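You operate a simulated robot arm through the tools that you are given. There is no shell and no other tool. Be economical: measure what you need, move in short steps, check, and stop when the job is done.

Carry out the task below with a simulated robot arm. There is one attempt and no reset: what you move stays moved.

JOB
Boil the two eggs soft in the egg boiler.
Fine: set the dial, put the dome on, switch on, and off again at the green lamp.

The check looks at the end state, three seconds after you hand in, the way a careful person would. Anything else that was tipped, shoved, dropped, spilled or broken makes it a failure.

ROBOT AND FRAMES
A 6-joint arm with a two-finger parallel gripper, fixed in place. Base frame: the origin is at the foot of the arm, x ahead of it, y to its left, z up; the work surface is at about z = 0.9. Readings come in m, rad, newtons and seconds.
With the tool pointing down near the work surface it reaches from about 0.24 to 0.66 m from the base axis. Its first joint turns from -1.152 to 1.152 rad. Payload 2.9 kg.
The tool frame sits at the grasp point between the pads (the TCP): z along the fingers, y along the line on which they close. The tips reach 0.03 m beyond it. The gripper opens to 0.11 m. The fingers are 0.02 m wide and 0.01 m thick; the gripper's body (0.048 by 0.112 m) begins 0.055 m behind the TCP.
Orientation is told as [roll, pitch, yaw] about the base's x, y, z axes, in that order, counted from this pose: with the fingers straight down and closing along the base's y, the tool's x points along the base's -x, its y along +y and its z along -z.

CONTROLS
- The arm moves only by the tool move_arm. Its argument "steps" is a list of rows, each a list of 7 numbers: the turn, a rotation vector about the tool's x, y, z in units of 8 degrees (1.0 is 8 degrees), then the shift along the tool's x, y, z in units of 25 mm (1.0 is 25 mm), then the gripper command, from -1 (shut) to 1 (fully open), values between in proportion. In form: [[ax, ay, az, dx, dy, dz, jaw], ...]. A call has 1 to 20 rows; each row shifts and turns the commanded pose from where the row before left it, along the tool's axes as they then stand. A call with a number of a shift or a turn outside -1 to 1 is refused whole. A row lasts 0.2 s, in which the tool goes at most 0.05 m and 0.15 rad; a call with a longer step from one row to the next is refused whole, and so is a gripper value outside its range. Where a pose cannot be reached the arm comes as near as it can. A force on the tool above 70 N (or 10 N above the force at the start of the call, whichever is more), or a blocked arm, ends the call early, and 0.2 s more pass. The fingers move at their own pace (about 0.108 m/s each) and stop on an object; they squeeze with about 27 N. The grip force told is the motor's: it shows also when the fingers shut on nothing. Time passes only in rows, and 0.2 s behind the last, so rows that do not move let the fingers close. It gives the time, the measured TCP pose, the force on the tool (base axes), the opening and the grip force at its end, in the units of the frame above (readings bear some noise), with the torque about the TCP (base axes, N m) and any sound that the robot's microphone picked up.
- Cameras (640 x 400 px; columns grow to the right, rows downward): "scene" is fixed at [0.0676, 0.4051, 1.4015]; the picture's right is [-0.87, -0.50, 0.00], its down [-0.20, 0.35, -0.92] and it looks along [0.46, -0.79, -0.40] (base axes); focal length 371 px, centre (320, 200). "wrist" rides on the gripper at [0.072, 0.017, -0.103] in the tool frame; the picture's right is [-0.23, 0.97, 0.00], its down [-0.76, -0.18, -0.62] and it looks along [-0.61, -0.14, 0.78] (tool axes); focal length 222 px, centre (320, 200). There is no depth. A picture from a camera that has moved, and an enlarged one, comes with that camera's place and axes in the base frame and with its lens. The place of the scene camera against the robot may be out by one fixed shift of up to 0.018 m in any direction.
- grab_frame(camera): a new picture of that camera. It takes no simulated time.
- enlarge(camera, box): a new picture of the part [left, top, right, bottom] of that camera's present view, enlarged. It takes no simulated time.
- finish_job(): hands the job in; it is judged then, once.

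Go step by step. Nothing tells you positions but the pictures and the camera data: compare them with the known pose of the tool, close in by small moves and look again before you grip or let go. The budget is 120 turns and 84 pictures, counting those below and the enlarged ones. Unless the task says otherwise, let go and move clear before handing in, and close with one line.

The tools are called after "Request:" as name(argument=value, ...) on one line, values as JSON. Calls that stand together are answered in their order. move_arm: Moves the arm, as the interface text tells. Its arguments: {"type":"object","properties":{"steps":{"type":"array","items":{"type":"array","items":{"type":"number"}}}},"required":["steps"]} The other tools are called the same way: grab_frame (camera) takes a picture; enlarge (camera, box) takes an enlarged picture of a part of a camera's view; finish_job () hands the job in.

At the start:

```text
time_s: 0.0
eef_pos: [0.3573, -0.194, 1.2562]
ee_rot: [0.001, 0.002, 0.0]
ft_force: [0.7, -0.1, -0.1]
wrist_torque: [0.01, -0.04, 0.01]
grip_width: 0.1099
finger_force: 0.1
```

scene: 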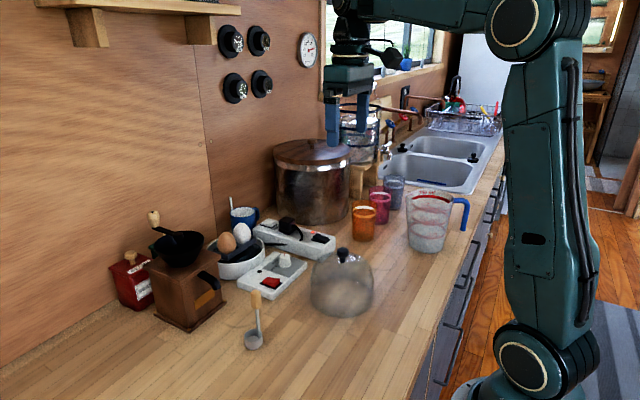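
wrist: 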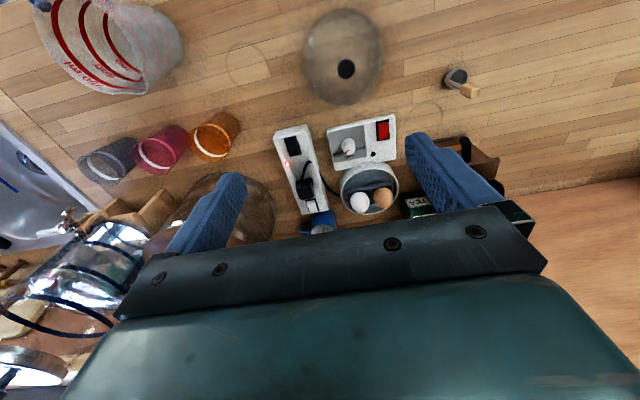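

I see the egg boiler with two eggs, a control panel with a dial and red switch, a power strip, and the dome standing on the counter. I'll enlarge the views to read the details.

Request:
enlarge(camera="scene", box=[190, 190, 390, 350])

Request:
enlarge(camera="wrist", box=[260, 100, 420, 240])

Request:
enlarge(camera="scene", box=[240, 230, 320, 310])

```text
2.50 times, centred on (290, 270) of scene
camera zoom: at [0.0676, 0.4051, 1.4015], right [-0.87, -0.5, 0.0], down [-0.2, 0.35, -0.92], along [0.46, -0.79, -0.4], focal length 927 px, centre (395, 25)
```

zoom: 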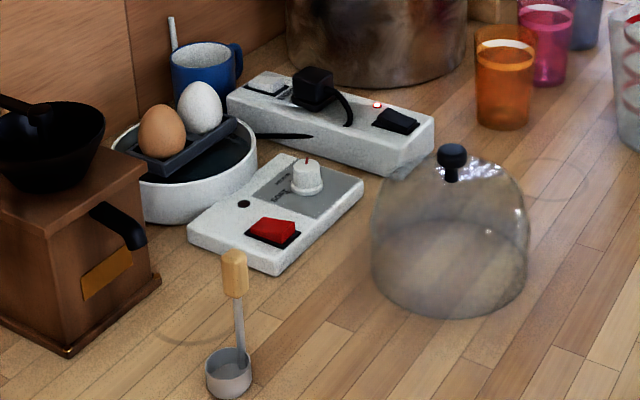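

```text
2.86 times, centred on (340, 170) of wrist
camera zoom: at [0.286, -0.1771, 1.3606], right [0.23, 0.97, 0.0], down [0.76, -0.18, 0.62], along [0.61, -0.14, -0.78], focal length 635 px, centre (263, 286)
```

zoom: 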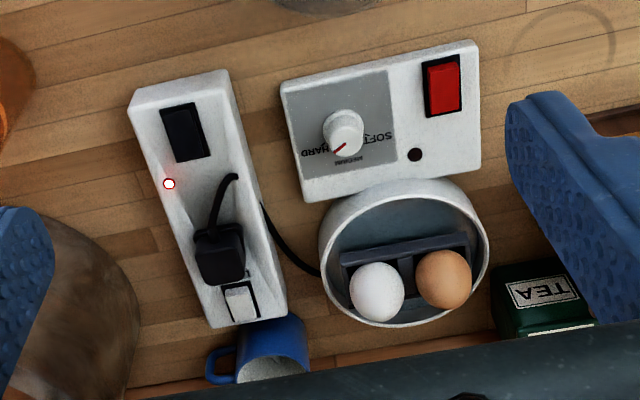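

```text
5.00 times, centred on (280, 270) of scene
camera zoom: at [0.0676, 0.4051, 1.4015], right [-0.87, -0.5, 0.0], down [-0.2, 0.35, -0.92], along [0.46, -0.79, -0.4], focal length 1854 px, centre (520, -150)
```

zoom: 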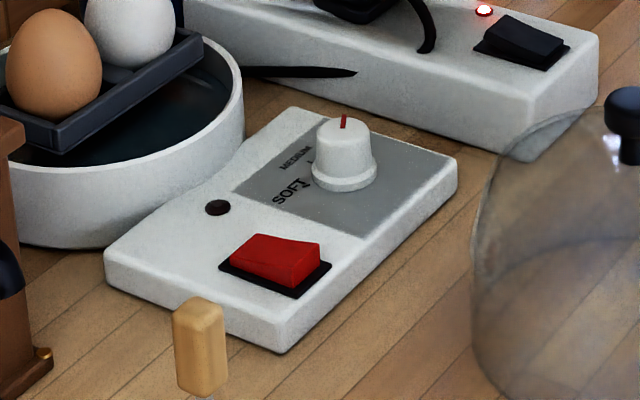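

The boiler bowl is near (0.60,-0.135), the dial near (0.48,-0.166), the red rocker near (0.47,-0.095) and the dome near (0.34,-0.15). The dial mark isn't at SOFT. I'll move above the dial for a closer look.

Request:
move_arm(steps=[[0, 0, 0, -1, 0.2, 1, 0.2], [0, 0, 0, -1, 0.2, 1, 0.2], [0, 0, 0, -1, 0.2, 1, 0.2], [0, 0, 0, -1, 0.2, 1, 0.2], [0, 0, 0, -1, 0.3, 1, 0.2], [0, 0, 0, 0, 0, 1, 0], [0, 0, 0, 0, 0, 0, 0]])

Request:
grab_frame(camera="wrist")

Request:
grab_frame(camera="scene")

```text
time_s: 1.6
eef_pos: [0.4828, -0.1659, 1.1055]
ee_rot: [-0.001, -0.001, 0.0]
ft_force: [-0.4, 0.5, 0.2]
wrist_torque: [0.02, -0.02, 0.03]
grip_width: 0.0549
finger_force: 0.1
```

```text
78 pictures are left
camera wrist: at [0.411, -0.149, 1.2099], right [0.23, 0.97, 0.0], down [0.76, -0.18, 0.62], along [0.61, -0.14, -0.78], focal length 222 px, centre (320, 200)
```

wrist: 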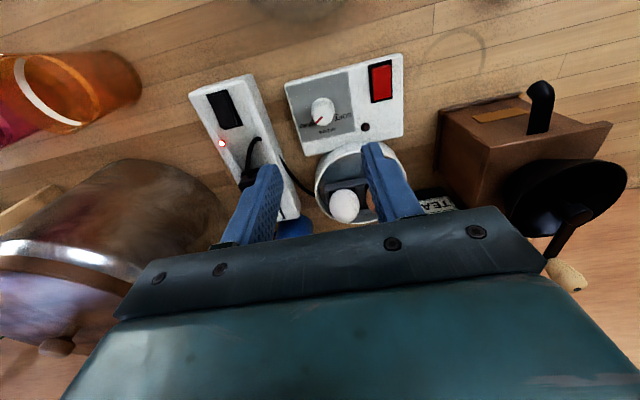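

```text
77 pictures are left
```

scene: 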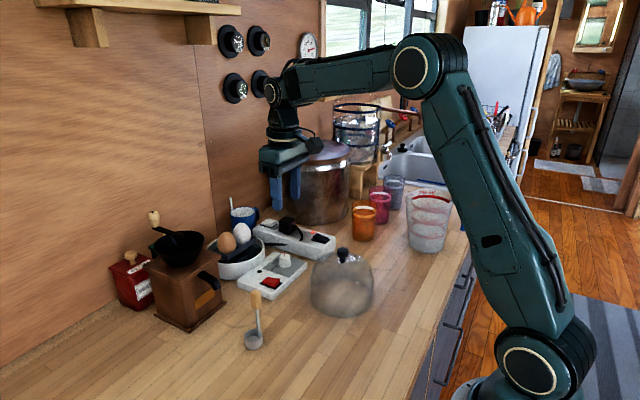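

Request:
enlarge(camera="wrist", box=[275, 45, 415, 165])

```text
3.33 times, centred on (345, 105) of wrist
camera zoom: at [0.411, -0.149, 1.2099], right [0.23, 0.97, 0.0], down [0.76, -0.18, 0.62], along [0.61, -0.14, -0.78], focal length 740 px, centre (237, 517)
```

zoom: 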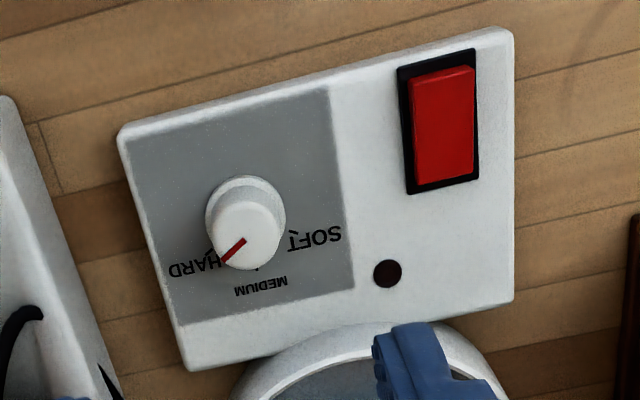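

The dial mark points to HARD (about -55° from base x); SOFT is at about +53°, so it needs roughly +110° of counter-clockwise turn. I take the knob to be at (0.495,-0.1645) with its top at about z 0.945. I'll pre-rotate the wrist to yaw -55° and go lower.

Request:
move_arm(steps=[[0, 0, 0, -0.49, 0.05, 0, 0], [0, 0, 1, 0, 0, 0.5, 0], [0, 0, 1, 0, 0, 0.5, 0], [0, 0, 1, 0, 0, 0.5, 0], [0, 0, 1, 0, 0, 0.5, 0], [0, 0, 1, 0, 0, 0.5, 0], [0, 0, 1, 0, 0, 0.5, 0], [0, 0, 0.9, 0, 0, 0.5, 0], [0, 0, 0, 0, 0, 0.3, 0]])

Request:
grab_frame(camera="wrist")

Request:
enlarge(camera="scene", box=[210, 170, 330, 310])

```text
time_s: 3.6
eef_pos: [0.4958, -0.1652, 1.0114]
ee_rot: [-0.001, 0.0, -0.965]
ft_force: [-0.2, -0.6, 0.2]
wrist_torque: [-0.02, 0.03, 0.01]
grip_width: 0.055
finger_force: 0.1
```

```text
75 pictures are left
camera wrist: at [0.468, -0.0962, 1.1149], right [0.93, 0.37, 0.0], down [0.29, -0.73, 0.62], along [0.23, -0.58, -0.78], focal length 222 px, centre (320, 200)
```

wrist: 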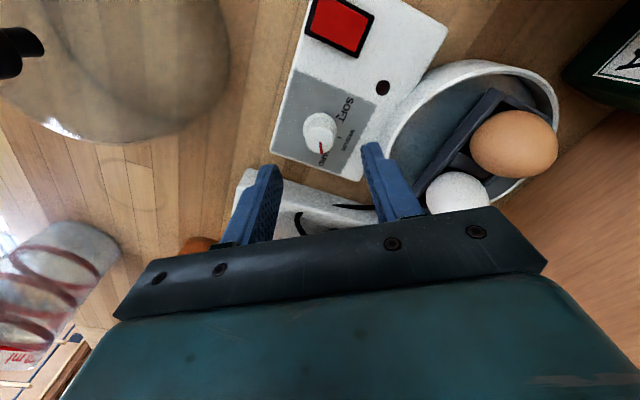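

```text
2.86 times, centred on (270, 240) of scene
camera zoom: at [0.0676, 0.4051, 1.4015], right [-0.87, -0.5, 0.0], down [-0.2, 0.35, -0.92], along [0.46, -0.79, -0.4], focal length 1059 px, centre (463, 86)
```

zoom: 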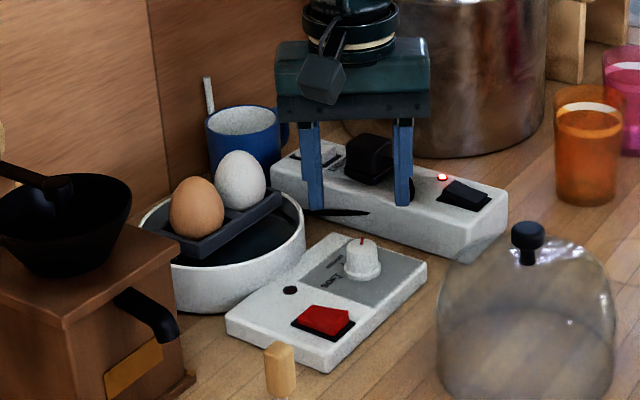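

The knob lies close to below the TCP. I'll enlarge to refine before descending.

Request:
enlarge(camera="wrist", box=[270, 80, 390, 180])

```text
4.00 times, centred on (330, 130) of wrist
camera zoom: at [0.468, -0.0962, 1.1149], right [0.93, 0.37, 0.0], down [0.29, -0.73, 0.62], along [0.23, -0.58, -0.78], focal length 888 px, centre (280, 480)
```

zoom: 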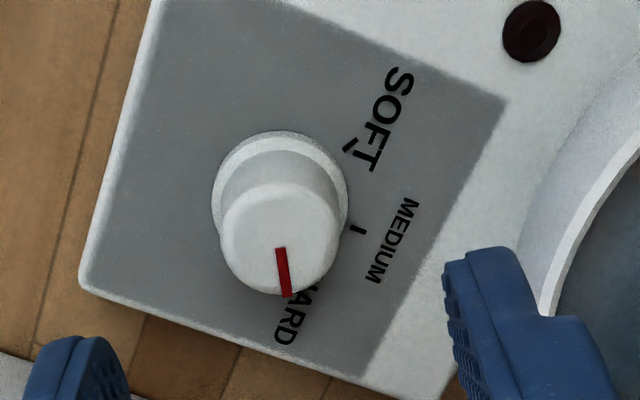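

The knob centre is confirmed at (0.495,-0.1645), top 0.946, panel about 0.918. I'll descend to TCP z≈0.957 and grip.

Request:
move_arm(steps=[[0, 0, 0, 0, 0, 0.8, 0], [0, 0, 0, 0, 0, 0.8, 0], [0, 0, 0, 0, 0, 0.55, 0], [0, 0, 0, 0, 0, 0, -0.3], [0, 0, 0, 0, 0, 0, -0.8], [0, 0, 0, 0, 0, 0, -0.8]])

Request:
grab_frame(camera="wrist")

```text
time_s: 5.0
eef_pos: [0.4945, -0.1655, 0.957]
ee_rot: [0.0, 0.0, -0.963]
ft_force: [5.3, 1.8, -5.4]
wrist_torque: [-0.12, -0.34, 0.08]
grip_width: 0.0262
finger_force: 44.9
```

```text
72 pictures are left
camera wrist: at [0.468, -0.0968, 1.0608], right [0.93, 0.37, 0.0], down [0.29, -0.73, 0.62], along [0.23, -0.58, -0.78], focal length 222 px, centre (320, 200)
```

wrist: 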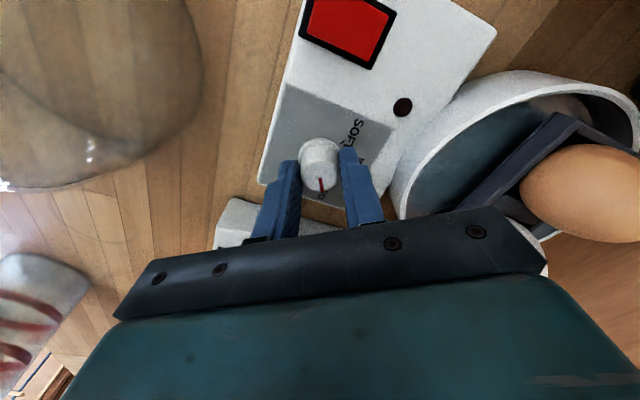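

The knob is gripped (26 mm). I'll turn it partway counter-clockwise and check.

Request:
move_arm(steps=[[0, 0, -1, 0, 0, 0, -0.8], [0, 0, -1, 0, 0, 0, -0.8], [0, 0, -1, 0, 0, 0, -0.8], [0, 0, -1, 0, 0, 0, -0.8], [0, 0, -1, 0, 0, 0, -0.8], [0, 0, -1, 0, 0, 0, -0.8]])

Request:
enlarge(camera="wrist", box=[240, 70, 440, 230])

```text
time_s: 6.4
eef_pos: [0.4951, -0.1656, 0.9558]
ee_rot: [0.0, 0.001, -0.121]
ft_force: [10.9, 2.8, -20.0]
wrist_torque: [0.11, -0.26, -0.04]
grip_width: 0.0261
finger_force: 45.0
```

```text
2.50 times, centred on (340, 150) of wrist
camera zoom: at [0.4261, -0.1401, 1.0611], right [0.34, 0.94, 0.0], down [0.74, -0.27, 0.62], along [0.58, -0.21, -0.78], focal length 555 px, centre (270, 325)
```

zoom: 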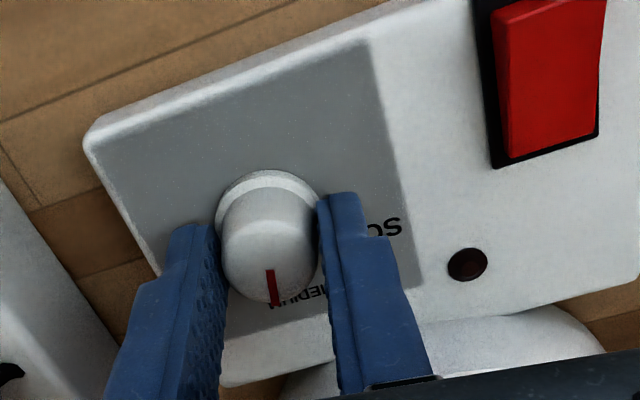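

It follows well; the mark is now just before MEDIUM. I'll continue towards SOFT.

Request:
move_arm(steps=[[0, 0, -1, 0, 0, -0.03, -0.8], [0, 0, -1, 0, 0, 0, -0.8], [0, 0, -1, 0, 0, 0, -0.8], [0, 0, -1, 0, 0, 0, -0.8], [0, 0, -1, 0, 0, 0, -0.8], [0, 0, -1, 0, 0, 0, -0.8], [0, 0, -1, 0, 0, 0, -0.8], [0, 0, -0.5, 0, 0, 0, -0.8]])

Request:
enlarge(camera="wrist", box=[240, 70, 440, 230])

Request:
enlarge(camera="scene", box=[240, 230, 320, 310])

```text
time_s: 8.2
eef_pos: [0.496, -0.1649, 0.9584]
ee_rot: [-0.001, -0.001, 0.924]
ft_force: [12.5, 6.8, -22.3]
wrist_torque: [0.02, -0.16, -0.01]
grip_width: 0.0261
finger_force: 45.3
```

```text
2.50 times, centred on (340, 150) of wrist
camera zoom: at [0.4379, -0.213, 1.0621], right [-0.64, 0.77, 0.0], down [0.6, 0.5, 0.62], along [0.48, 0.4, -0.78], focal length 555 px, centre (270, 325)
```

zoom: 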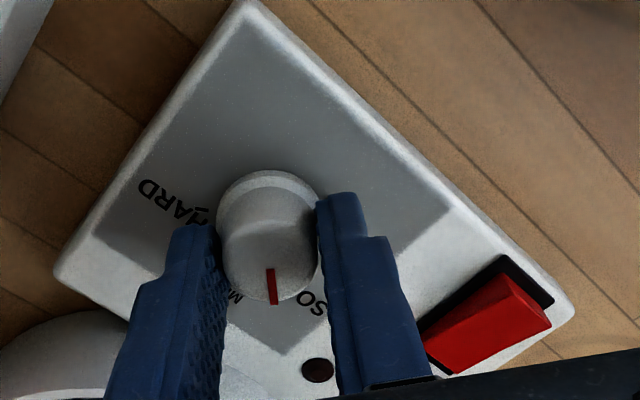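

```text
5.00 times, centred on (280, 270) of scene
camera zoom: at [0.0683, 0.4052, 1.4014], right [-0.87, -0.5, 0.0], down [-0.2, 0.35, -0.91], along [0.46, -0.79, -0.4], focal length 1854 px, centre (520, -150)
```

zoom: 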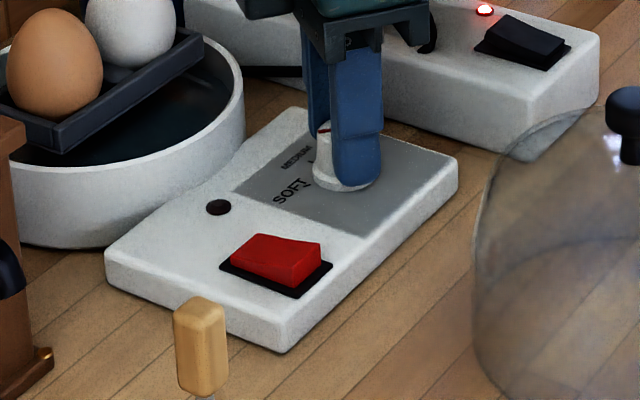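

The mark looks close to SOFT. I'll release, lift and read the dial unobstructed.

Request:
move_arm(steps=[[0, 0, 0, 0, 0, 0, -0.2], [0, 0, 0, 0, 0, 0, 0], [0, 0, 0, 0, 0, -1, 0], [0, 0, 0, 0, 0, -1, 0], [0, 0, 0, 0, 0, 0, 0]])

Request:
enlarge(camera="wrist", box=[260, 70, 380, 170])

Request:
enlarge(camera="scene", box=[240, 230, 320, 310])

```text
time_s: 9.4
eef_pos: [0.4969, -0.1655, 1.0097]
ee_rot: [-0.001, 0.0, 0.922]
ft_force: [0.6, -0.8, -0.2]
wrist_torque: [0.01, -0.01, -0.02]
grip_width: 0.0551
finger_force: 0.0
```

```text
4.00 times, centred on (320, 120) of wrist
camera zoom: at [0.4387, -0.2131, 1.1133], right [-0.64, 0.77, 0.0], down [0.6, 0.5, 0.62], along [0.48, 0.4, -0.78], focal length 888 px, centre (320, 520)
```

zoom: 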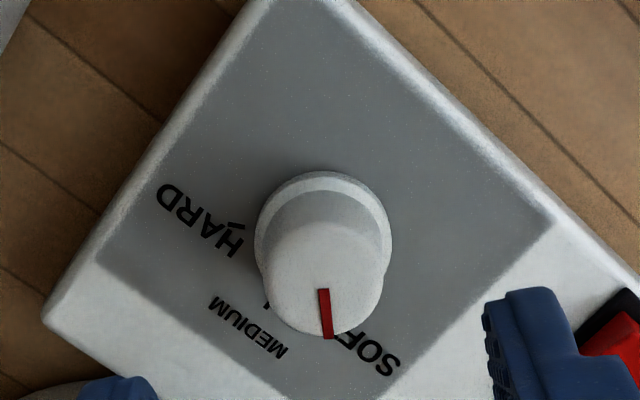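

```text
5.00 times, centred on (280, 270) of scene
camera zoom: at [0.0676, 0.4051, 1.4015], right [-0.87, -0.5, 0.0], down [-0.2, 0.35, -0.92], along [0.46, -0.79, -0.4], focal length 1854 px, centre (520, -150)
```

zoom: 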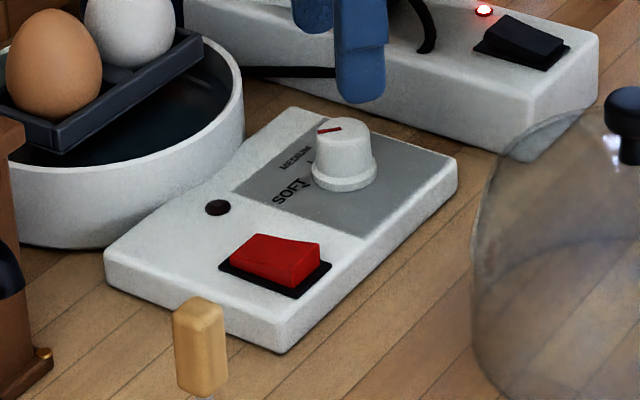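

The mark reads about 46° versus the SOFT tick at about 55°. I'll re-grip and turn about 9° more.

Request:
move_arm(steps=[[0, 0, 0, 0, 0, 1, 0], [0, 0, 0, 0, 0, 1, 0], [0, 0, 0, 0, 0, 0, -0.3], [0, 0, 0, 0, 0, 0, -0.8], [0, 0, 0, 0, 0, 0, -0.8], [0, 0, -0.6, 0, 0, 0, -0.8], [0, 0, -0.6, 0, 0, 0, -0.8], [0, 0, 0, 0, 0, 0, -0.8], [0, 0, 0, 0, 0, 0, 0], [0, 0, 0, 0, 0, 0, 0], [0, 0, 0, 0, 0, -1, 0], [0, 0, 0, 0, 0, -1, 0], [0, 0, 1, 0, 0, -0.2, 0], [0, 0, 1, 0, 0, 0, 0], [0, 0, 1, 0, 0, 0, 0], [0, 0, 1, 0, 0, 0, 0], [0, 0, 1, 0, 0, 0, 0], [0, 0, 1, 0, 0, 0, 0], [0, 0, 1, 0, 0, 0, 0], [0, 0, 0.85, 0, 0, 0, 0]])

Request:
enlarge(camera="wrist", box=[260, 60, 400, 180])

Request:
enlarge(camera="scene", box=[240, 230, 320, 310])

```text
time_s: 13.6
eef_pos: [0.4961, -0.1649, 1.0145]
ee_rot: [-0.001, 0.0, -0.009]
ft_force: [0.2, -0.4, 0.2]
wrist_torque: [-0.03, -0.01, 0.0]
grip_width: 0.055
finger_force: 0.0
```

```text
3.33 times, centred on (330, 120) of wrist
camera zoom: at [0.4231, -0.1476, 1.118], right [0.24, 0.97, 0.0], down [0.76, -0.19, 0.62], along [0.61, -0.15, -0.78], focal length 740 px, centre (287, 467)
```

zoom: 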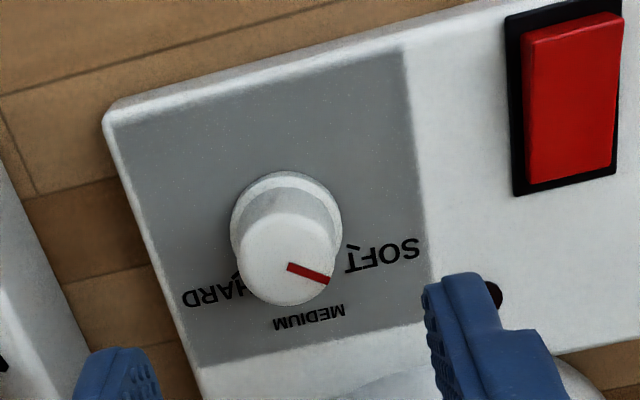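

```text
5.00 times, centred on (280, 270) of scene
camera zoom: at [0.0676, 0.4051, 1.4015], right [-0.87, -0.5, 0.0], down [-0.2, 0.35, -0.92], along [0.46, -0.79, -0.4], focal length 1854 px, centre (520, -150)
```

zoom: 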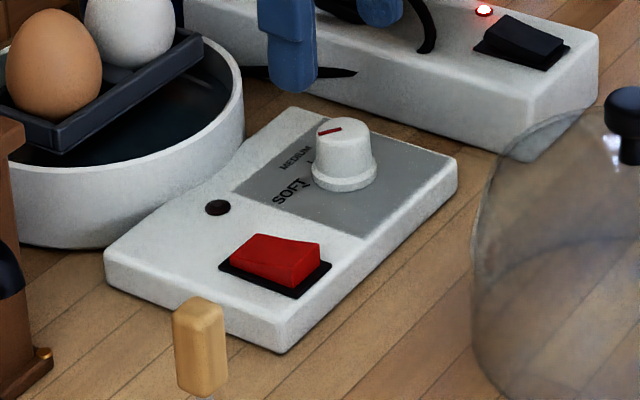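

The dial now points at SOFT (54° vs 53°). Next I go above the dome for a look at its knob.

Request:
move_arm(steps=[[0, 0, 0, 0, 0, -1, 0], [0, 0, 0, 0, 0, -1, 0], [0, 0, 0, 0, 0, -1, 0], [0, 0, 0, 1, 0.1, -1, 0], [0, 0, 0, 1, 0.1, 0, 0], [0, 0, 0, 1, 0.1, 0, 0], [0, 0, 0, 1, 0.1, 0, 0], [0, 0, 0, 1, 0.1, 0, 0], [0, 0, 0, 1, 0.1, 0, 0], [0, 0, 0, 0.3, 0, 0, 0]])

Request:
grab_frame(camera="wrist")

Request:
enlarge(camera="scene", box=[270, 170, 390, 330])

```text
time_s: 15.8
eef_pos: [0.3382, -0.148, 1.115]
ee_rot: [0.001, 0.001, -0.007]
ft_force: [-0.6, 0.3, 0.6]
wrist_torque: [0.0, 0.01, -0.02]
grip_width: 0.055
finger_force: 0.0
```

```text
64 pictures are left
camera wrist: at [0.2661, -0.1321, 1.218], right [0.23, 0.97, 0.0], down [0.76, -0.18, 0.62], along [0.61, -0.15, -0.78], focal length 222 px, centre (320, 200)
```

wrist: 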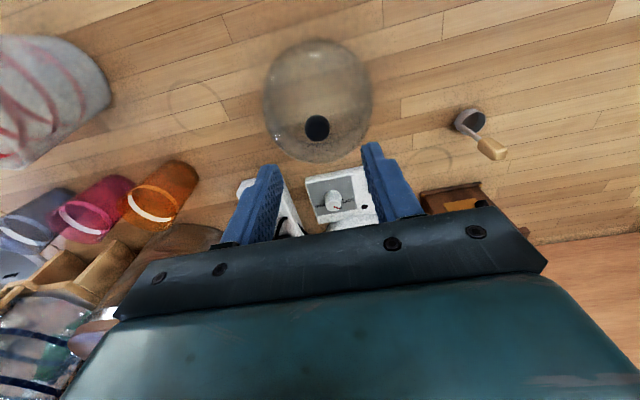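

```text
2.50 times, centred on (330, 250) of scene
camera zoom: at [0.0676, 0.4051, 1.4015], right [-0.87, -0.5, 0.0], down [-0.2, 0.35, -0.92], along [0.46, -0.79, -0.4], focal length 927 px, centre (295, 75)
```

zoom: 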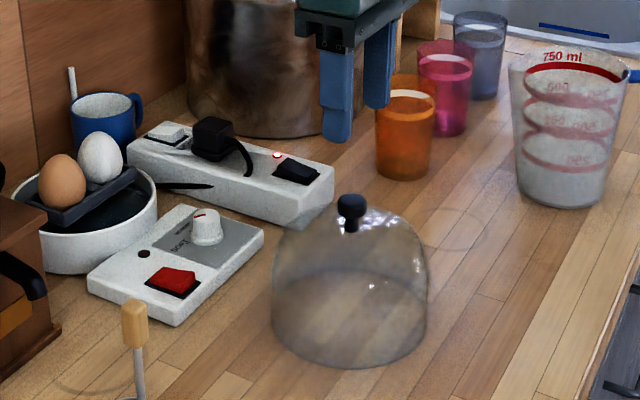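

The dome knob triangulates to about (0.343,-0.153, z≈1.004). I'll centre and lower for a check.

Request:
move_arm(steps=[[0, 0, 0, -0.2, -0.2, 0.6, 0], [0, 0, 0, 0, 0, 0.8, 0], [0, 0, 0, 0, 0, 0.6, 0], [0, 0, 0, 0, 0, 0, 0]])

Request:
enlarge(camera="wrist", box=[240, 80, 400, 220])

Request:
enlarge(camera="scene", box=[290, 200, 390, 280])

```text
time_s: 16.8
eef_pos: [0.3421, -0.1547, 1.0647]
ee_rot: [0.002, 0.001, -0.007]
ft_force: [-0.4, 0.1, 0.3]
wrist_torque: [0.02, 0.0, 0.0]
grip_width: 0.0547
finger_force: 0.1
```

```text
2.86 times, centred on (320, 150) of wrist
camera zoom: at [0.2706, -0.1382, 1.1676], right [0.23, 0.97, 0.0], down [0.76, -0.18, 0.62], along [0.61, -0.15, -0.78], focal length 635 px, centre (320, 343)
```

zoom: 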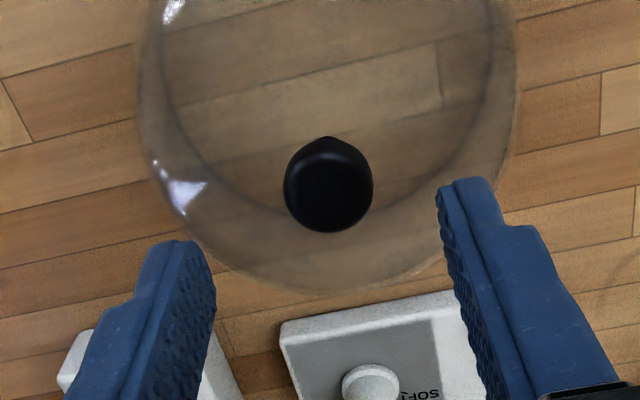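

```text
5.00 times, centred on (340, 240) of scene
camera zoom: at [0.0676, 0.4051, 1.4015], right [-0.87, -0.5, 0.0], down [-0.2, 0.35, -0.92], along [0.46, -0.79, -0.4], focal length 1854 px, centre (220, 0)
```

zoom: 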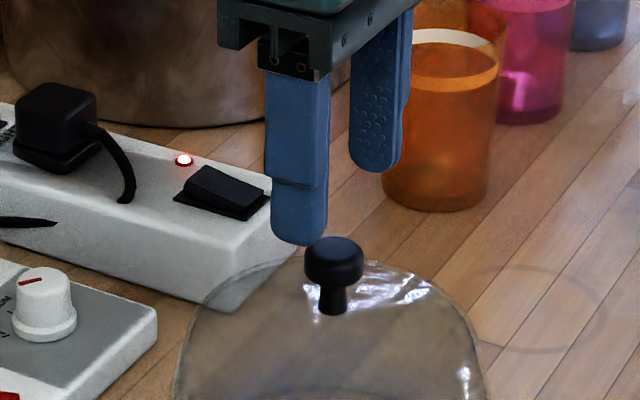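

The cap is at about (0.345,-0.155), spanning z about 1.000–1.012. I'll descend to TCP z≈1.024 and close on it.

Request:
move_arm(steps=[[0, 0, 0, -0.12, 0, 0.6, 0], [0, 0, 0, 0, 0, 0.6, 0], [0, 0, 0, 0, 0, 0.43, 0], [0, 0, 0, 0, 0, 0, 0]])

Request:
enlarge(camera="scene", box=[290, 200, 390, 280])

Request:
enlarge(camera="wrist", box=[240, 80, 400, 220])

```text
time_s: 17.8
eef_pos: [0.345, -0.1533, 1.0233]
ee_rot: [0.0, -0.001, -0.006]
ft_force: [-0.4, -0.7, 0.0]
wrist_torque: [-0.04, 0.01, 0.0]
grip_width: 0.0549
finger_force: 0.2
```

```text
5.00 times, centred on (340, 240) of scene
camera zoom: at [0.0676, 0.4051, 1.4015], right [-0.87, -0.5, 0.0], down [-0.2, 0.35, -0.92], along [0.46, -0.79, -0.4], focal length 1854 px, centre (220, 0)
```

zoom: 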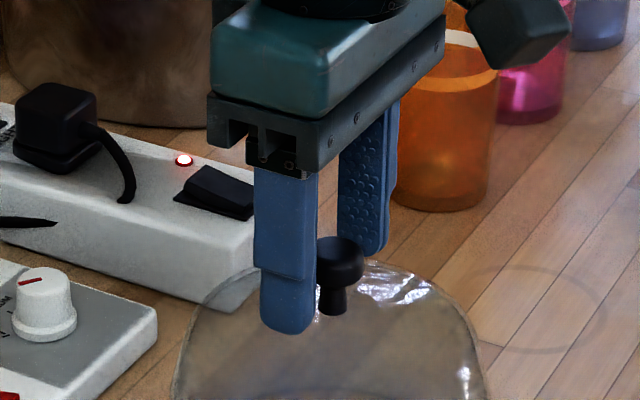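

```text
2.86 times, centred on (320, 150) of wrist
camera zoom: at [0.2742, -0.137, 1.1275], right [0.23, 0.97, 0.0], down [0.76, -0.18, 0.62], along [0.61, -0.15, -0.78], focal length 635 px, centre (320, 343)
```

zoom: 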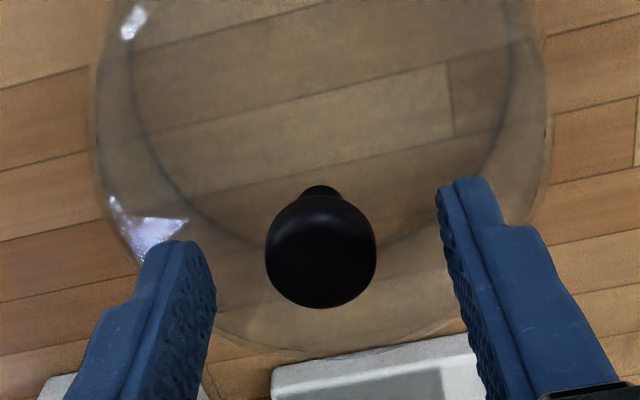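

Fingers straddle the cap well. Closing.

Request:
move_arm(steps=[[0, 0, 0, 0.05, 0, 0, -0.3], [0, 0, 0, 0, 0, 0, -0.7], [0, 0, 0, 0, 0, 0, -1], [0, 0, 0, 0, 0, 0, -1]])

Request:
enlarge(camera="scene", box=[290, 200, 390, 330])

```text
time_s: 18.8
eef_pos: [0.3443, -0.1538, 1.0236]
ee_rot: [-0.001, 0.001, -0.007]
ft_force: [-0.3, -0.1, -0.4]
wrist_torque: [-0.01, 0.03, 0.0]
grip_width: 0.0229
finger_force: 27.0
```

```text
3.08 times, centred on (340, 265) of scene
camera zoom: at [0.0676, 0.4051, 1.4015], right [-0.87, -0.5, 0.0], down [-0.2, 0.35, -0.92], along [0.46, -0.79, -0.4], focal length 1141 px, centre (258, 0)
```

zoom: 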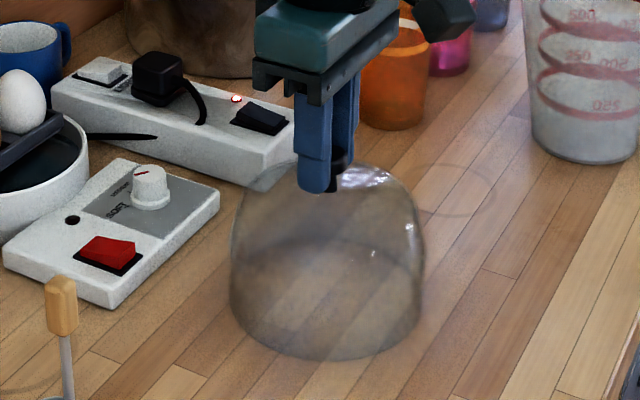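

The knob is gripped. I'll lift slowly and check that the dome hangs well.

Request:
move_arm(steps=[[0, 0, 0, 0, 0, -0.2, -1], [0, 0, 0, 0, 0, -0.4, -1], [0, 0, 0, 0, 0, -0.8, -1], [0, 0, 0, 0, 0, -0.8, -1], [0, 0, 0, 0, 0, -1, -1], [0, 0, 0, 0, 0, -1, -1], [0, 0, 0, 0, 0, -1, -1], [0, 0, 0, 0, 0, -1, -1], [0, 0, 0, 0, 0, -0.8, -1], [0, 0, 0, 0, 0, 0, -1]])

Request:
grab_frame(camera="scene")

Request:
grab_frame(camera="wrist")

```text
time_s: 21.0
eef_pos: [0.3451, -0.1553, 1.1969]
ee_rot: [-0.002, 0.0, -0.007]
ft_force: [0.4, 0.4, -1.9]
wrist_torque: [0.07, 0.02, 0.01]
grip_width: 0.023
finger_force: 27.0
```

```text
57 pictures are left
```

scene: 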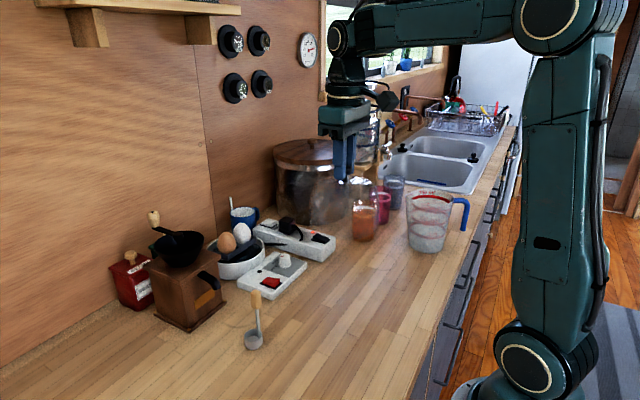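

```text
56 pictures are left
camera wrist: at [0.273, -0.1374, 1.3009], right [0.23, 0.97, 0.0], down [0.76, -0.18, 0.62], along [0.61, -0.15, -0.78], focal length 222 px, centre (320, 200)
```

wrist: 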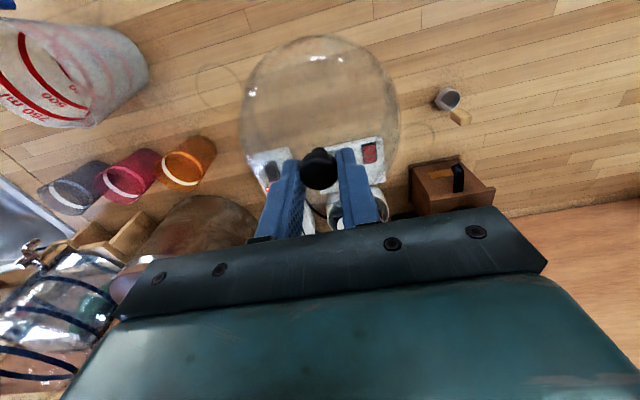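

The dome hangs straight. I'll measure the bowl with one enlarged view, and then carry the dome over it.

Request:
enlarge(camera="scene", box=[200, 210, 280, 290])

Request:
move_arm(steps=[[0, 0, 0, -0.5, 0.05, 0, -1], [0, 0, 0, -1, 0.08, 0, -1], [0, 0, 0, -1, 0.08, 0, -1], [0, 0, 0, -1, 0.08, 0, -1], [0, 0, 0, -1, 0.08, 0, -1], [0, 0, 0, -1, 0.08, 0, -1], [0, 0, 0, -1, 0.08, 0, -1], [0, 0, 0, -1, 0.08, 0, -1], [0, 0, 0, -1, 0.08, 0, -1], [0, 0, 0, -1, 0.08, 0, -1], [0, 0, 0, -1, 0.08, 0, -1], [0, 0, 0, -0.1, 0.08, 0, -1], [0, 0, 0, 0, 0, 0, -1]])

Request:
enlarge(camera="scene", box=[180, 130, 300, 290])

Request:
grab_frame(camera="wrist")

```text
5.00 times, centred on (240, 250) of scene
camera zoom: at [0.0676, 0.4051, 1.4015], right [-0.87, -0.5, 0.0], down [-0.2, 0.35, -0.92], along [0.46, -0.79, -0.4], focal length 1854 px, centre (720, -50)
```

zoom: 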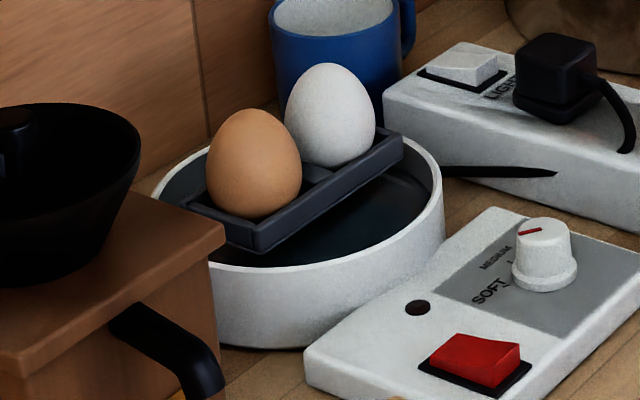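

```text
time_s: 23.8
eef_pos: [0.5842, -0.1282, 1.1871]
ee_rot: [-0.001, 0.0, -0.006]
ft_force: [-0.6, -0.4, -1.0]
wrist_torque: [-0.01, 0.01, 0.01]
grip_width: 0.0229
finger_force: 27.2
out of reach, approached as far as the arm can: row 10, 11
```

```text
2.50 times, centred on (240, 210) of scene
camera zoom: at [0.0676, 0.4051, 1.4015], right [-0.87, -0.5, 0.0], down [-0.2, 0.35, -0.92], along [0.46, -0.79, -0.4], focal length 927 px, centre (520, 175)
```

zoom: 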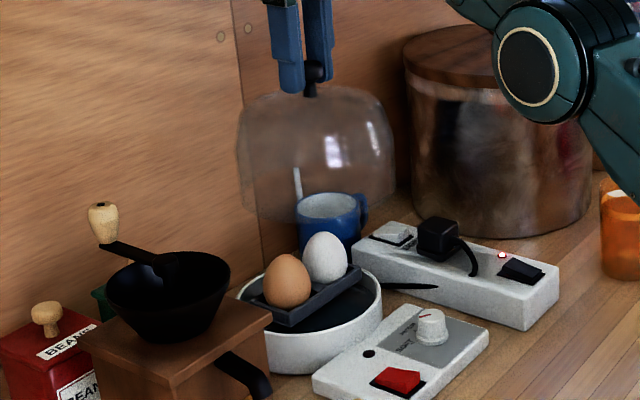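

```text
53 pictures are left
camera wrist: at [0.5119, -0.1115, 1.2919], right [0.23, 0.97, 0.0], down [0.76, -0.18, 0.62], along [0.61, -0.15, -0.78], focal length 222 px, centre (320, 200)
```

wrist: 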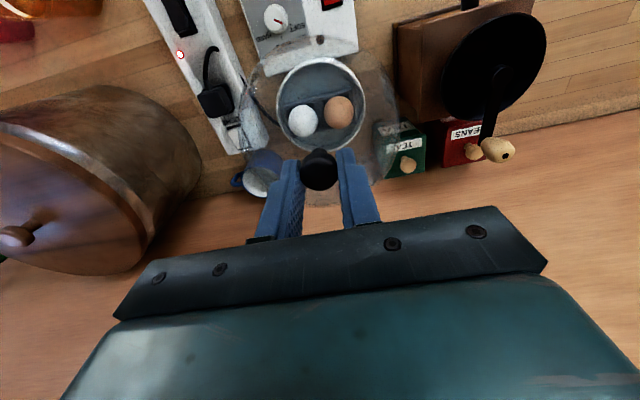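

The arm stopped at its reach at x=0.584 at this height; lower down it reaches further. This view over the bowl is good, so I'll enlarge it to measure the centre.

Request:
enlarge(camera="wrist", box=[220, 20, 420, 220])

```text
2.00 times, centred on (320, 120) of wrist
camera zoom: at [0.5119, -0.1115, 1.2919], right [0.23, 0.97, 0.0], down [0.76, -0.18, 0.62], along [0.61, -0.15, -0.78], focal length 444 px, centre (320, 360)
```

zoom: 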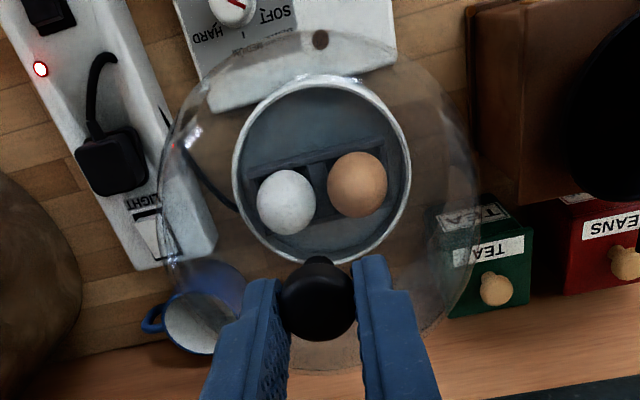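

I take the bowl centre as about (0.615,-0.135), rim z≈0.943, egg tops about 1.005. I'll lower to TCP z≈1.15 (dome rim ~1.026) and then reach forward.

Request:
move_arm(steps=[[0, 0, 0, 0, -0.1, 0.5, -1], [0, 0, 0, 0, -0.1, 0.5, -1], [0, 0, 0, 0, -0.1, 0.45, -1], [0, 0, 0, -0.4, 0, 0, -1], [0, 0, 0, -0.4, 0, 0, -1], [0, 0, 0, -0.4, 0, 0, -1], [0, 0, 0, 0, 0, 0, -1]])

```text
time_s: 25.4
eef_pos: [0.6005, -0.1337, 1.15]
ee_rot: [0.001, 0.001, -0.007]
ft_force: [0.4, 0.0, -0.5]
wrist_torque: [0.01, 0.0, 0.03]
grip_width: 0.0231
finger_force: 26.8
out of reach, approached as far as the arm can: row 5, 6
```

Reach grows as it lowers. I'll look at the position of dome vs eggs now.

Request:
enlarge(camera="wrist", box=[220, 20, 420, 220])

Request:
enlarge(camera="scene", box=[180, 150, 300, 290])

```text
2.00 times, centred on (320, 120) of wrist
camera zoom: at [0.5287, -0.1167, 1.2541], right [0.23, 0.97, 0.0], down [0.76, -0.18, 0.62], along [0.61, -0.15, -0.78], focal length 444 px, centre (320, 360)
```

zoom: 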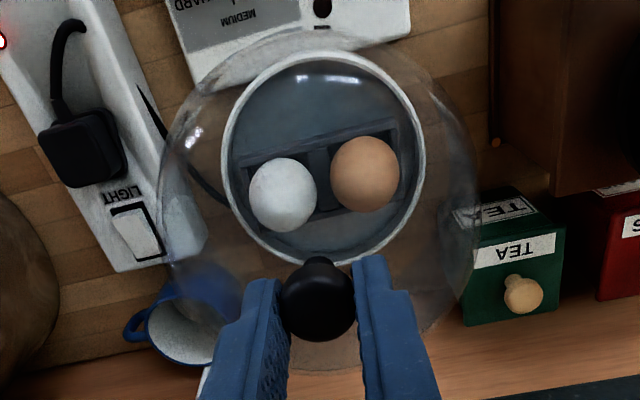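

```text
2.86 times, centred on (240, 220) of scene
camera zoom: at [0.0676, 0.4051, 1.4015], right [-0.87, -0.5, 0.0], down [-0.2, 0.35, -0.92], along [0.46, -0.79, -0.4], focal length 1059 px, centre (549, 143)
```

zoom: 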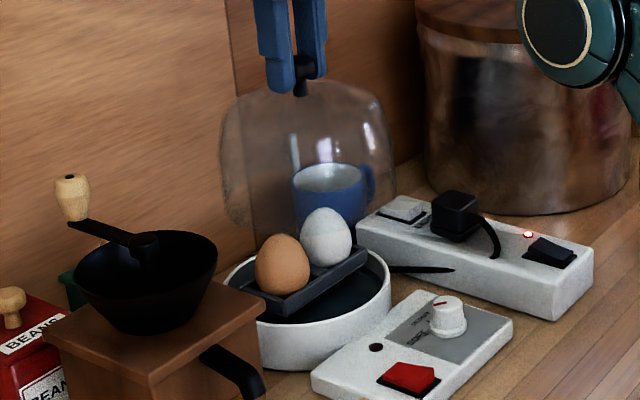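

The bowl centre is confirmed near (0.615,-0.136). I'll descend in small steps while edging forward.

Request:
move_arm(steps=[[0, 0, 0, 0, -0.08, 0.35, -1], [0, 0, 0, -0.15, 0, 0.35, -1], [0, 0, 0, -0.15, 0, 0.35, -1], [0, 0, 0, -0.15, 0, 0.35, -1], [0, 0, 0, -0.15, 0, 0, -1], [0, 0, 0, 0, 0, 0, -1]])

Request:
enlarge(camera="scene", box=[190, 170, 290, 290])

Request:
enlarge(camera="wrist", box=[220, 0, 420, 200])

```text
time_s: 26.8
eef_pos: [0.6164, -0.1371, 1.1143]
ee_rot: [0.002, 0.0, -0.008]
ft_force: [-0.4, -0.5, -1.5]
wrist_torque: [-0.03, -0.02, -0.05]
grip_width: 0.0232
finger_force: 27.1
```

```text
3.33 times, centred on (240, 230) of scene
camera zoom: at [0.0676, 0.4051, 1.4015], right [-0.87, -0.5, 0.0], down [-0.2, 0.35, -0.92], along [0.46, -0.79, -0.4], focal length 1236 px, centre (587, 100)
```

zoom: 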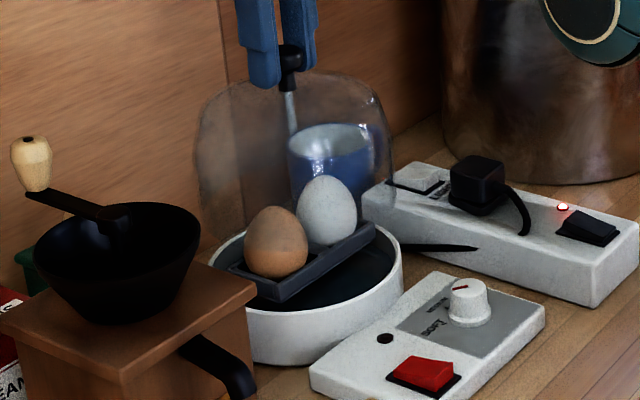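

```text
2.00 times, centred on (320, 100) of wrist
camera zoom: at [0.544, -0.1189, 1.2181], right [0.23, 0.97, 0.0], down [0.76, -0.18, 0.62], along [0.61, -0.15, -0.78], focal length 444 px, centre (320, 400)
```

zoom: 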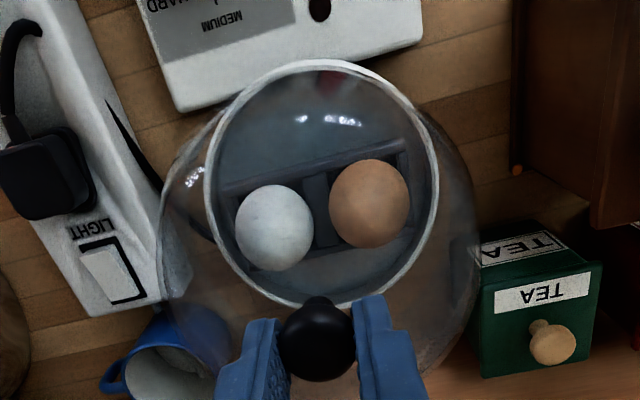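

Alignment looks right from the wrist. I'll lower until the dome rim is about 12 mm above the bowl rim and check again.

Request:
move_arm(steps=[[0, 0, 0, 0, 0.03, 0.35, -1], [0, 0, 0, 0, 0, 0.35, -1], [0, 0, 0, 0, 0, 0.35, -1], [0, 0, 0, 0, 0, 0.3, -1], [0, 0, 0, 0, 0, 0, -1]])

Request:
enlarge(camera="scene", box=[200, 200, 280, 290])

Request:
enlarge(camera="wrist", box=[220, 0, 420, 200])

```text
time_s: 28.0
eef_pos: [0.6145, -0.1359, 1.0797]
ee_rot: [0.0, 0.001, -0.007]
ft_force: [-0.1, 0.8, -2.3]
wrist_torque: [-0.04, 0.02, 0.01]
grip_width: 0.0229
finger_force: 27.3
```

```text
4.44 times, centred on (240, 245) of scene
camera zoom: at [0.0676, 0.4051, 1.4015], right [-0.87, -0.5, 0.0], down [-0.2, 0.35, -0.92], along [0.46, -0.79, -0.4], focal length 1648 px, centre (676, 0)
```

zoom: 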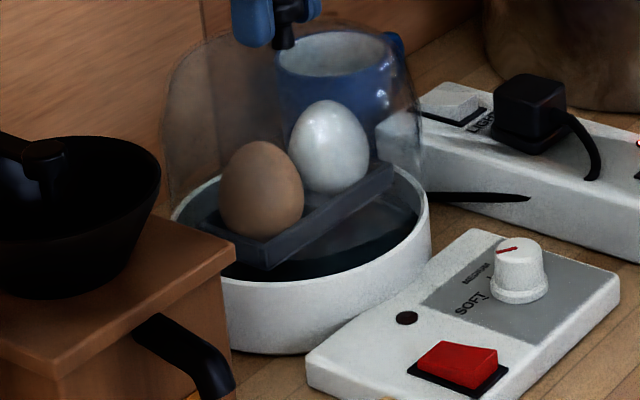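

```text
2.00 times, centred on (320, 100) of wrist
camera zoom: at [0.5434, -0.1183, 1.185], right [0.23, 0.97, 0.0], down [0.76, -0.18, 0.62], along [0.61, -0.15, -0.78], focal length 444 px, centre (320, 400)
```

zoom: 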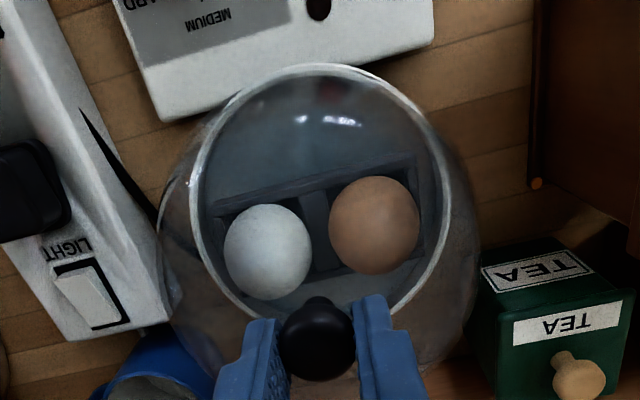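

Dome and bowl outlines coincide within a couple of mm. Lowering gently to contact.

Request:
move_arm(steps=[[0, 0, 0, 0.02, 0, 0.15, -1], [0, 0, 0, 0, 0, 0.12, -1], [0, 0, 0, 0, 0, 0.1, -1], [0, 0, 0, 0, 0, 0, -1]])

```text
time_s: 29.0
eef_pos: [0.6148, -0.1352, 1.0702]
ee_rot: [0.002, 0.0, -0.008]
ft_force: [-0.3, 0.1, -0.9]
wrist_torque: [0.01, 0.02, 0.02]
grip_width: 0.0226
finger_force: 26.9
```

Request:
move_arm(steps=[[0, 0, 0, 0, 0, 0.08, -1], [0, 0, 0, 0, 0, 0.08, -1], [0, 0, 0, 0, 0, 0, -1]])

Request:
enlarge(camera="scene", box=[200, 200, 280, 290])

```text
time_s: 29.8
eef_pos: [0.6155, -0.1358, 1.0672]
ee_rot: [-0.001, -0.001, -0.006]
ft_force: [0.0, -0.8, -0.7]
wrist_torque: [-0.01, -0.03, -0.01]
grip_width: 0.0227
finger_force: 27.4
```

```text
4.44 times, centred on (240, 245) of scene
camera zoom: at [0.0676, 0.4051, 1.4015], right [-0.87, -0.5, 0.0], down [-0.2, 0.35, -0.92], along [0.46, -0.79, -0.4], focal length 1648 px, centre (676, 0)
```

zoom: 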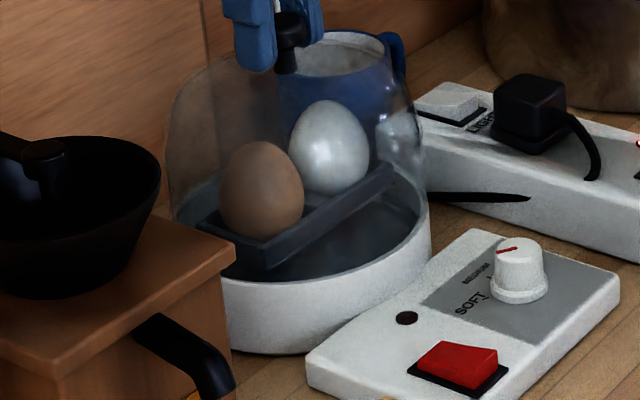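

No contact yet. A tiny correction and further gentle lowering.

Request:
move_arm(steps=[[0, 0, 0, 0.06, -0.04, 0.06, -1], [0, 0, 0, 0, 0, 0.08, -1], [0, 0, 0, 0, 0, 0, -1]])

```text
time_s: 30.6
eef_pos: [0.614, -0.1363, 1.0668]
ee_rot: [-0.001, -0.007, -0.006]
ft_force: [4.7, 2.4, 20.1]
wrist_torque: [0.07, -0.11, -0.01]
grip_width: 0.0228
finger_force: 27.5
```

Contact with 20 N on the rim at the expected height. I'll relax and look before releasing.

Request:
move_arm(steps=[[0, 0, 0, 0, 0, -0.08, -1], [0, 0, 0, 0, 0, 0, -1]])

Request:
enlarge(camera="scene", box=[200, 200, 280, 290])

Request:
enlarge(camera="wrist", box=[220, 0, 420, 200])

```text
time_s: 31.2
eef_pos: [0.6151, -0.136, 1.0647]
ee_rot: [-0.001, -0.001, -0.009]
ft_force: [5.9, 1.8, 15.4]
wrist_torque: [0.04, -0.44, 0.03]
grip_width: 0.0229
finger_force: 27.3
```

```text
4.44 times, centred on (240, 245) of scene
camera zoom: at [0.0674, 0.4053, 1.4014], right [-0.87, -0.5, 0.0], down [-0.2, 0.35, -0.92], along [0.46, -0.79, -0.4], focal length 1648 px, centre (676, 0)
```

zoom: 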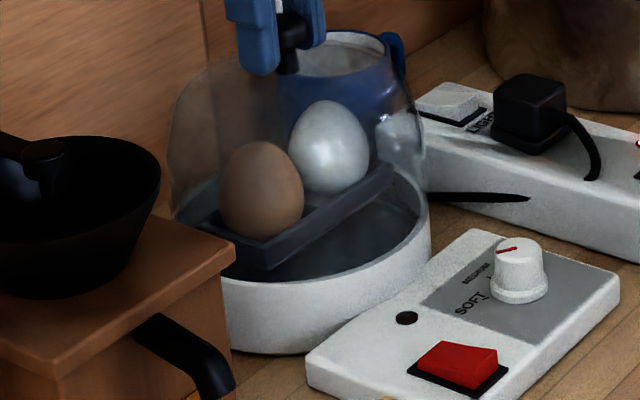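

```text
2.00 times, centred on (320, 100) of wrist
camera zoom: at [0.5422, -0.1188, 1.1698], right [0.23, 0.97, 0.0], down [0.76, -0.18, 0.62], along [0.61, -0.15, -0.78], focal length 444 px, centre (320, 400)
```

zoom: 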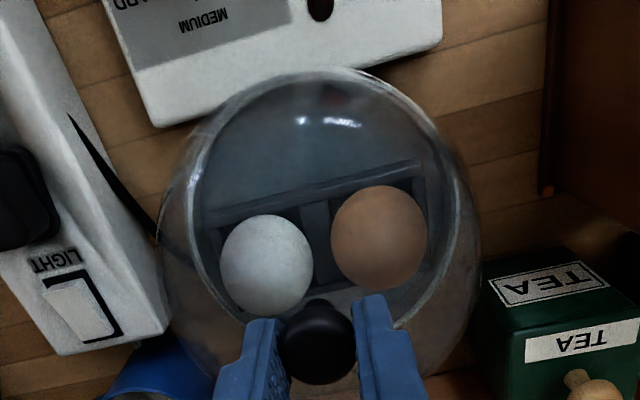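

The dome seems to have slipped slightly into its seat, with some lateral push in +x remaining. I'll ease off and follow that push.

Request:
move_arm(steps=[[0, 0, 0, -0.05, 0.02, -0.05, -1], [0, 0, 0, 0, 0, 0, -1], [0, 0, 0, 0, 0, 0, -1]])

```text
time_s: 32.0
eef_pos: [0.6149, -0.1355, 1.0662]
ee_rot: [0.001, 0.004, -0.008]
ft_force: [-2.1, -1.3, 5.2]
wrist_torque: [0.02, -0.05, -0.01]
grip_width: 0.0231
finger_force: 27.1
```

Forces are low now. I'll release and lift straight up slightly, then look.

Request:
move_arm(steps=[[0, 0, 0, 0, 0, 0, -0.5], [0, 0, 0, 0, 0, 0, -0.2], [0, 0, 0, 0, 0, 0, 0], [0, 0, 0, 0, 0, 0, 0], [0, 0, 0, 0, 0, -0.6, 0], [0, 0, 0, 0, 0, -0.8, 0], [0, 0, 0, 0.4, 0, -0.8, 0], [0, 0, 0, 0.5, 0, -0.5, 0], [0, 0, 0, 1, 0, 0, 0], [0, 0, 0, 1, 0, 0, 0]])

Request:
enlarge(camera="scene", box=[190, 190, 290, 290])

Request:
grab_frame(camera="wrist")

```text
time_s: 34.2
eef_pos: [0.5426, -0.1359, 1.1347]
ee_rot: [-0.001, -0.001, -0.008]
ft_force: [-0.4, 0.7, 0.3]
wrist_torque: [0.03, 0.0, -0.03]
grip_width: 0.0549
finger_force: 0.1
```

```text
4.00 times, centred on (240, 240) of scene
camera zoom: at [0.0676, 0.4051, 1.4015], right [-0.87, -0.5, 0.0], down [-0.2, 0.35, -0.92], along [0.46, -0.79, -0.4], focal length 1483 px, centre (640, 40)
```

zoom: 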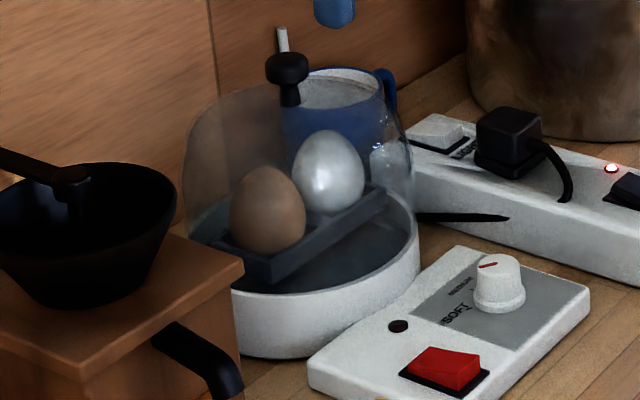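

```text
41 pictures are left
camera wrist: at [0.4708, -0.1179, 1.239], right [0.23, 0.97, 0.0], down [0.76, -0.18, 0.62], along [0.61, -0.15, -0.78], focal length 222 px, centre (320, 200)
```

wrist: 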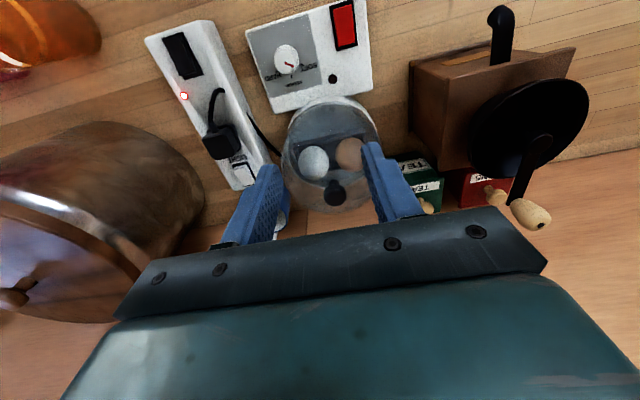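

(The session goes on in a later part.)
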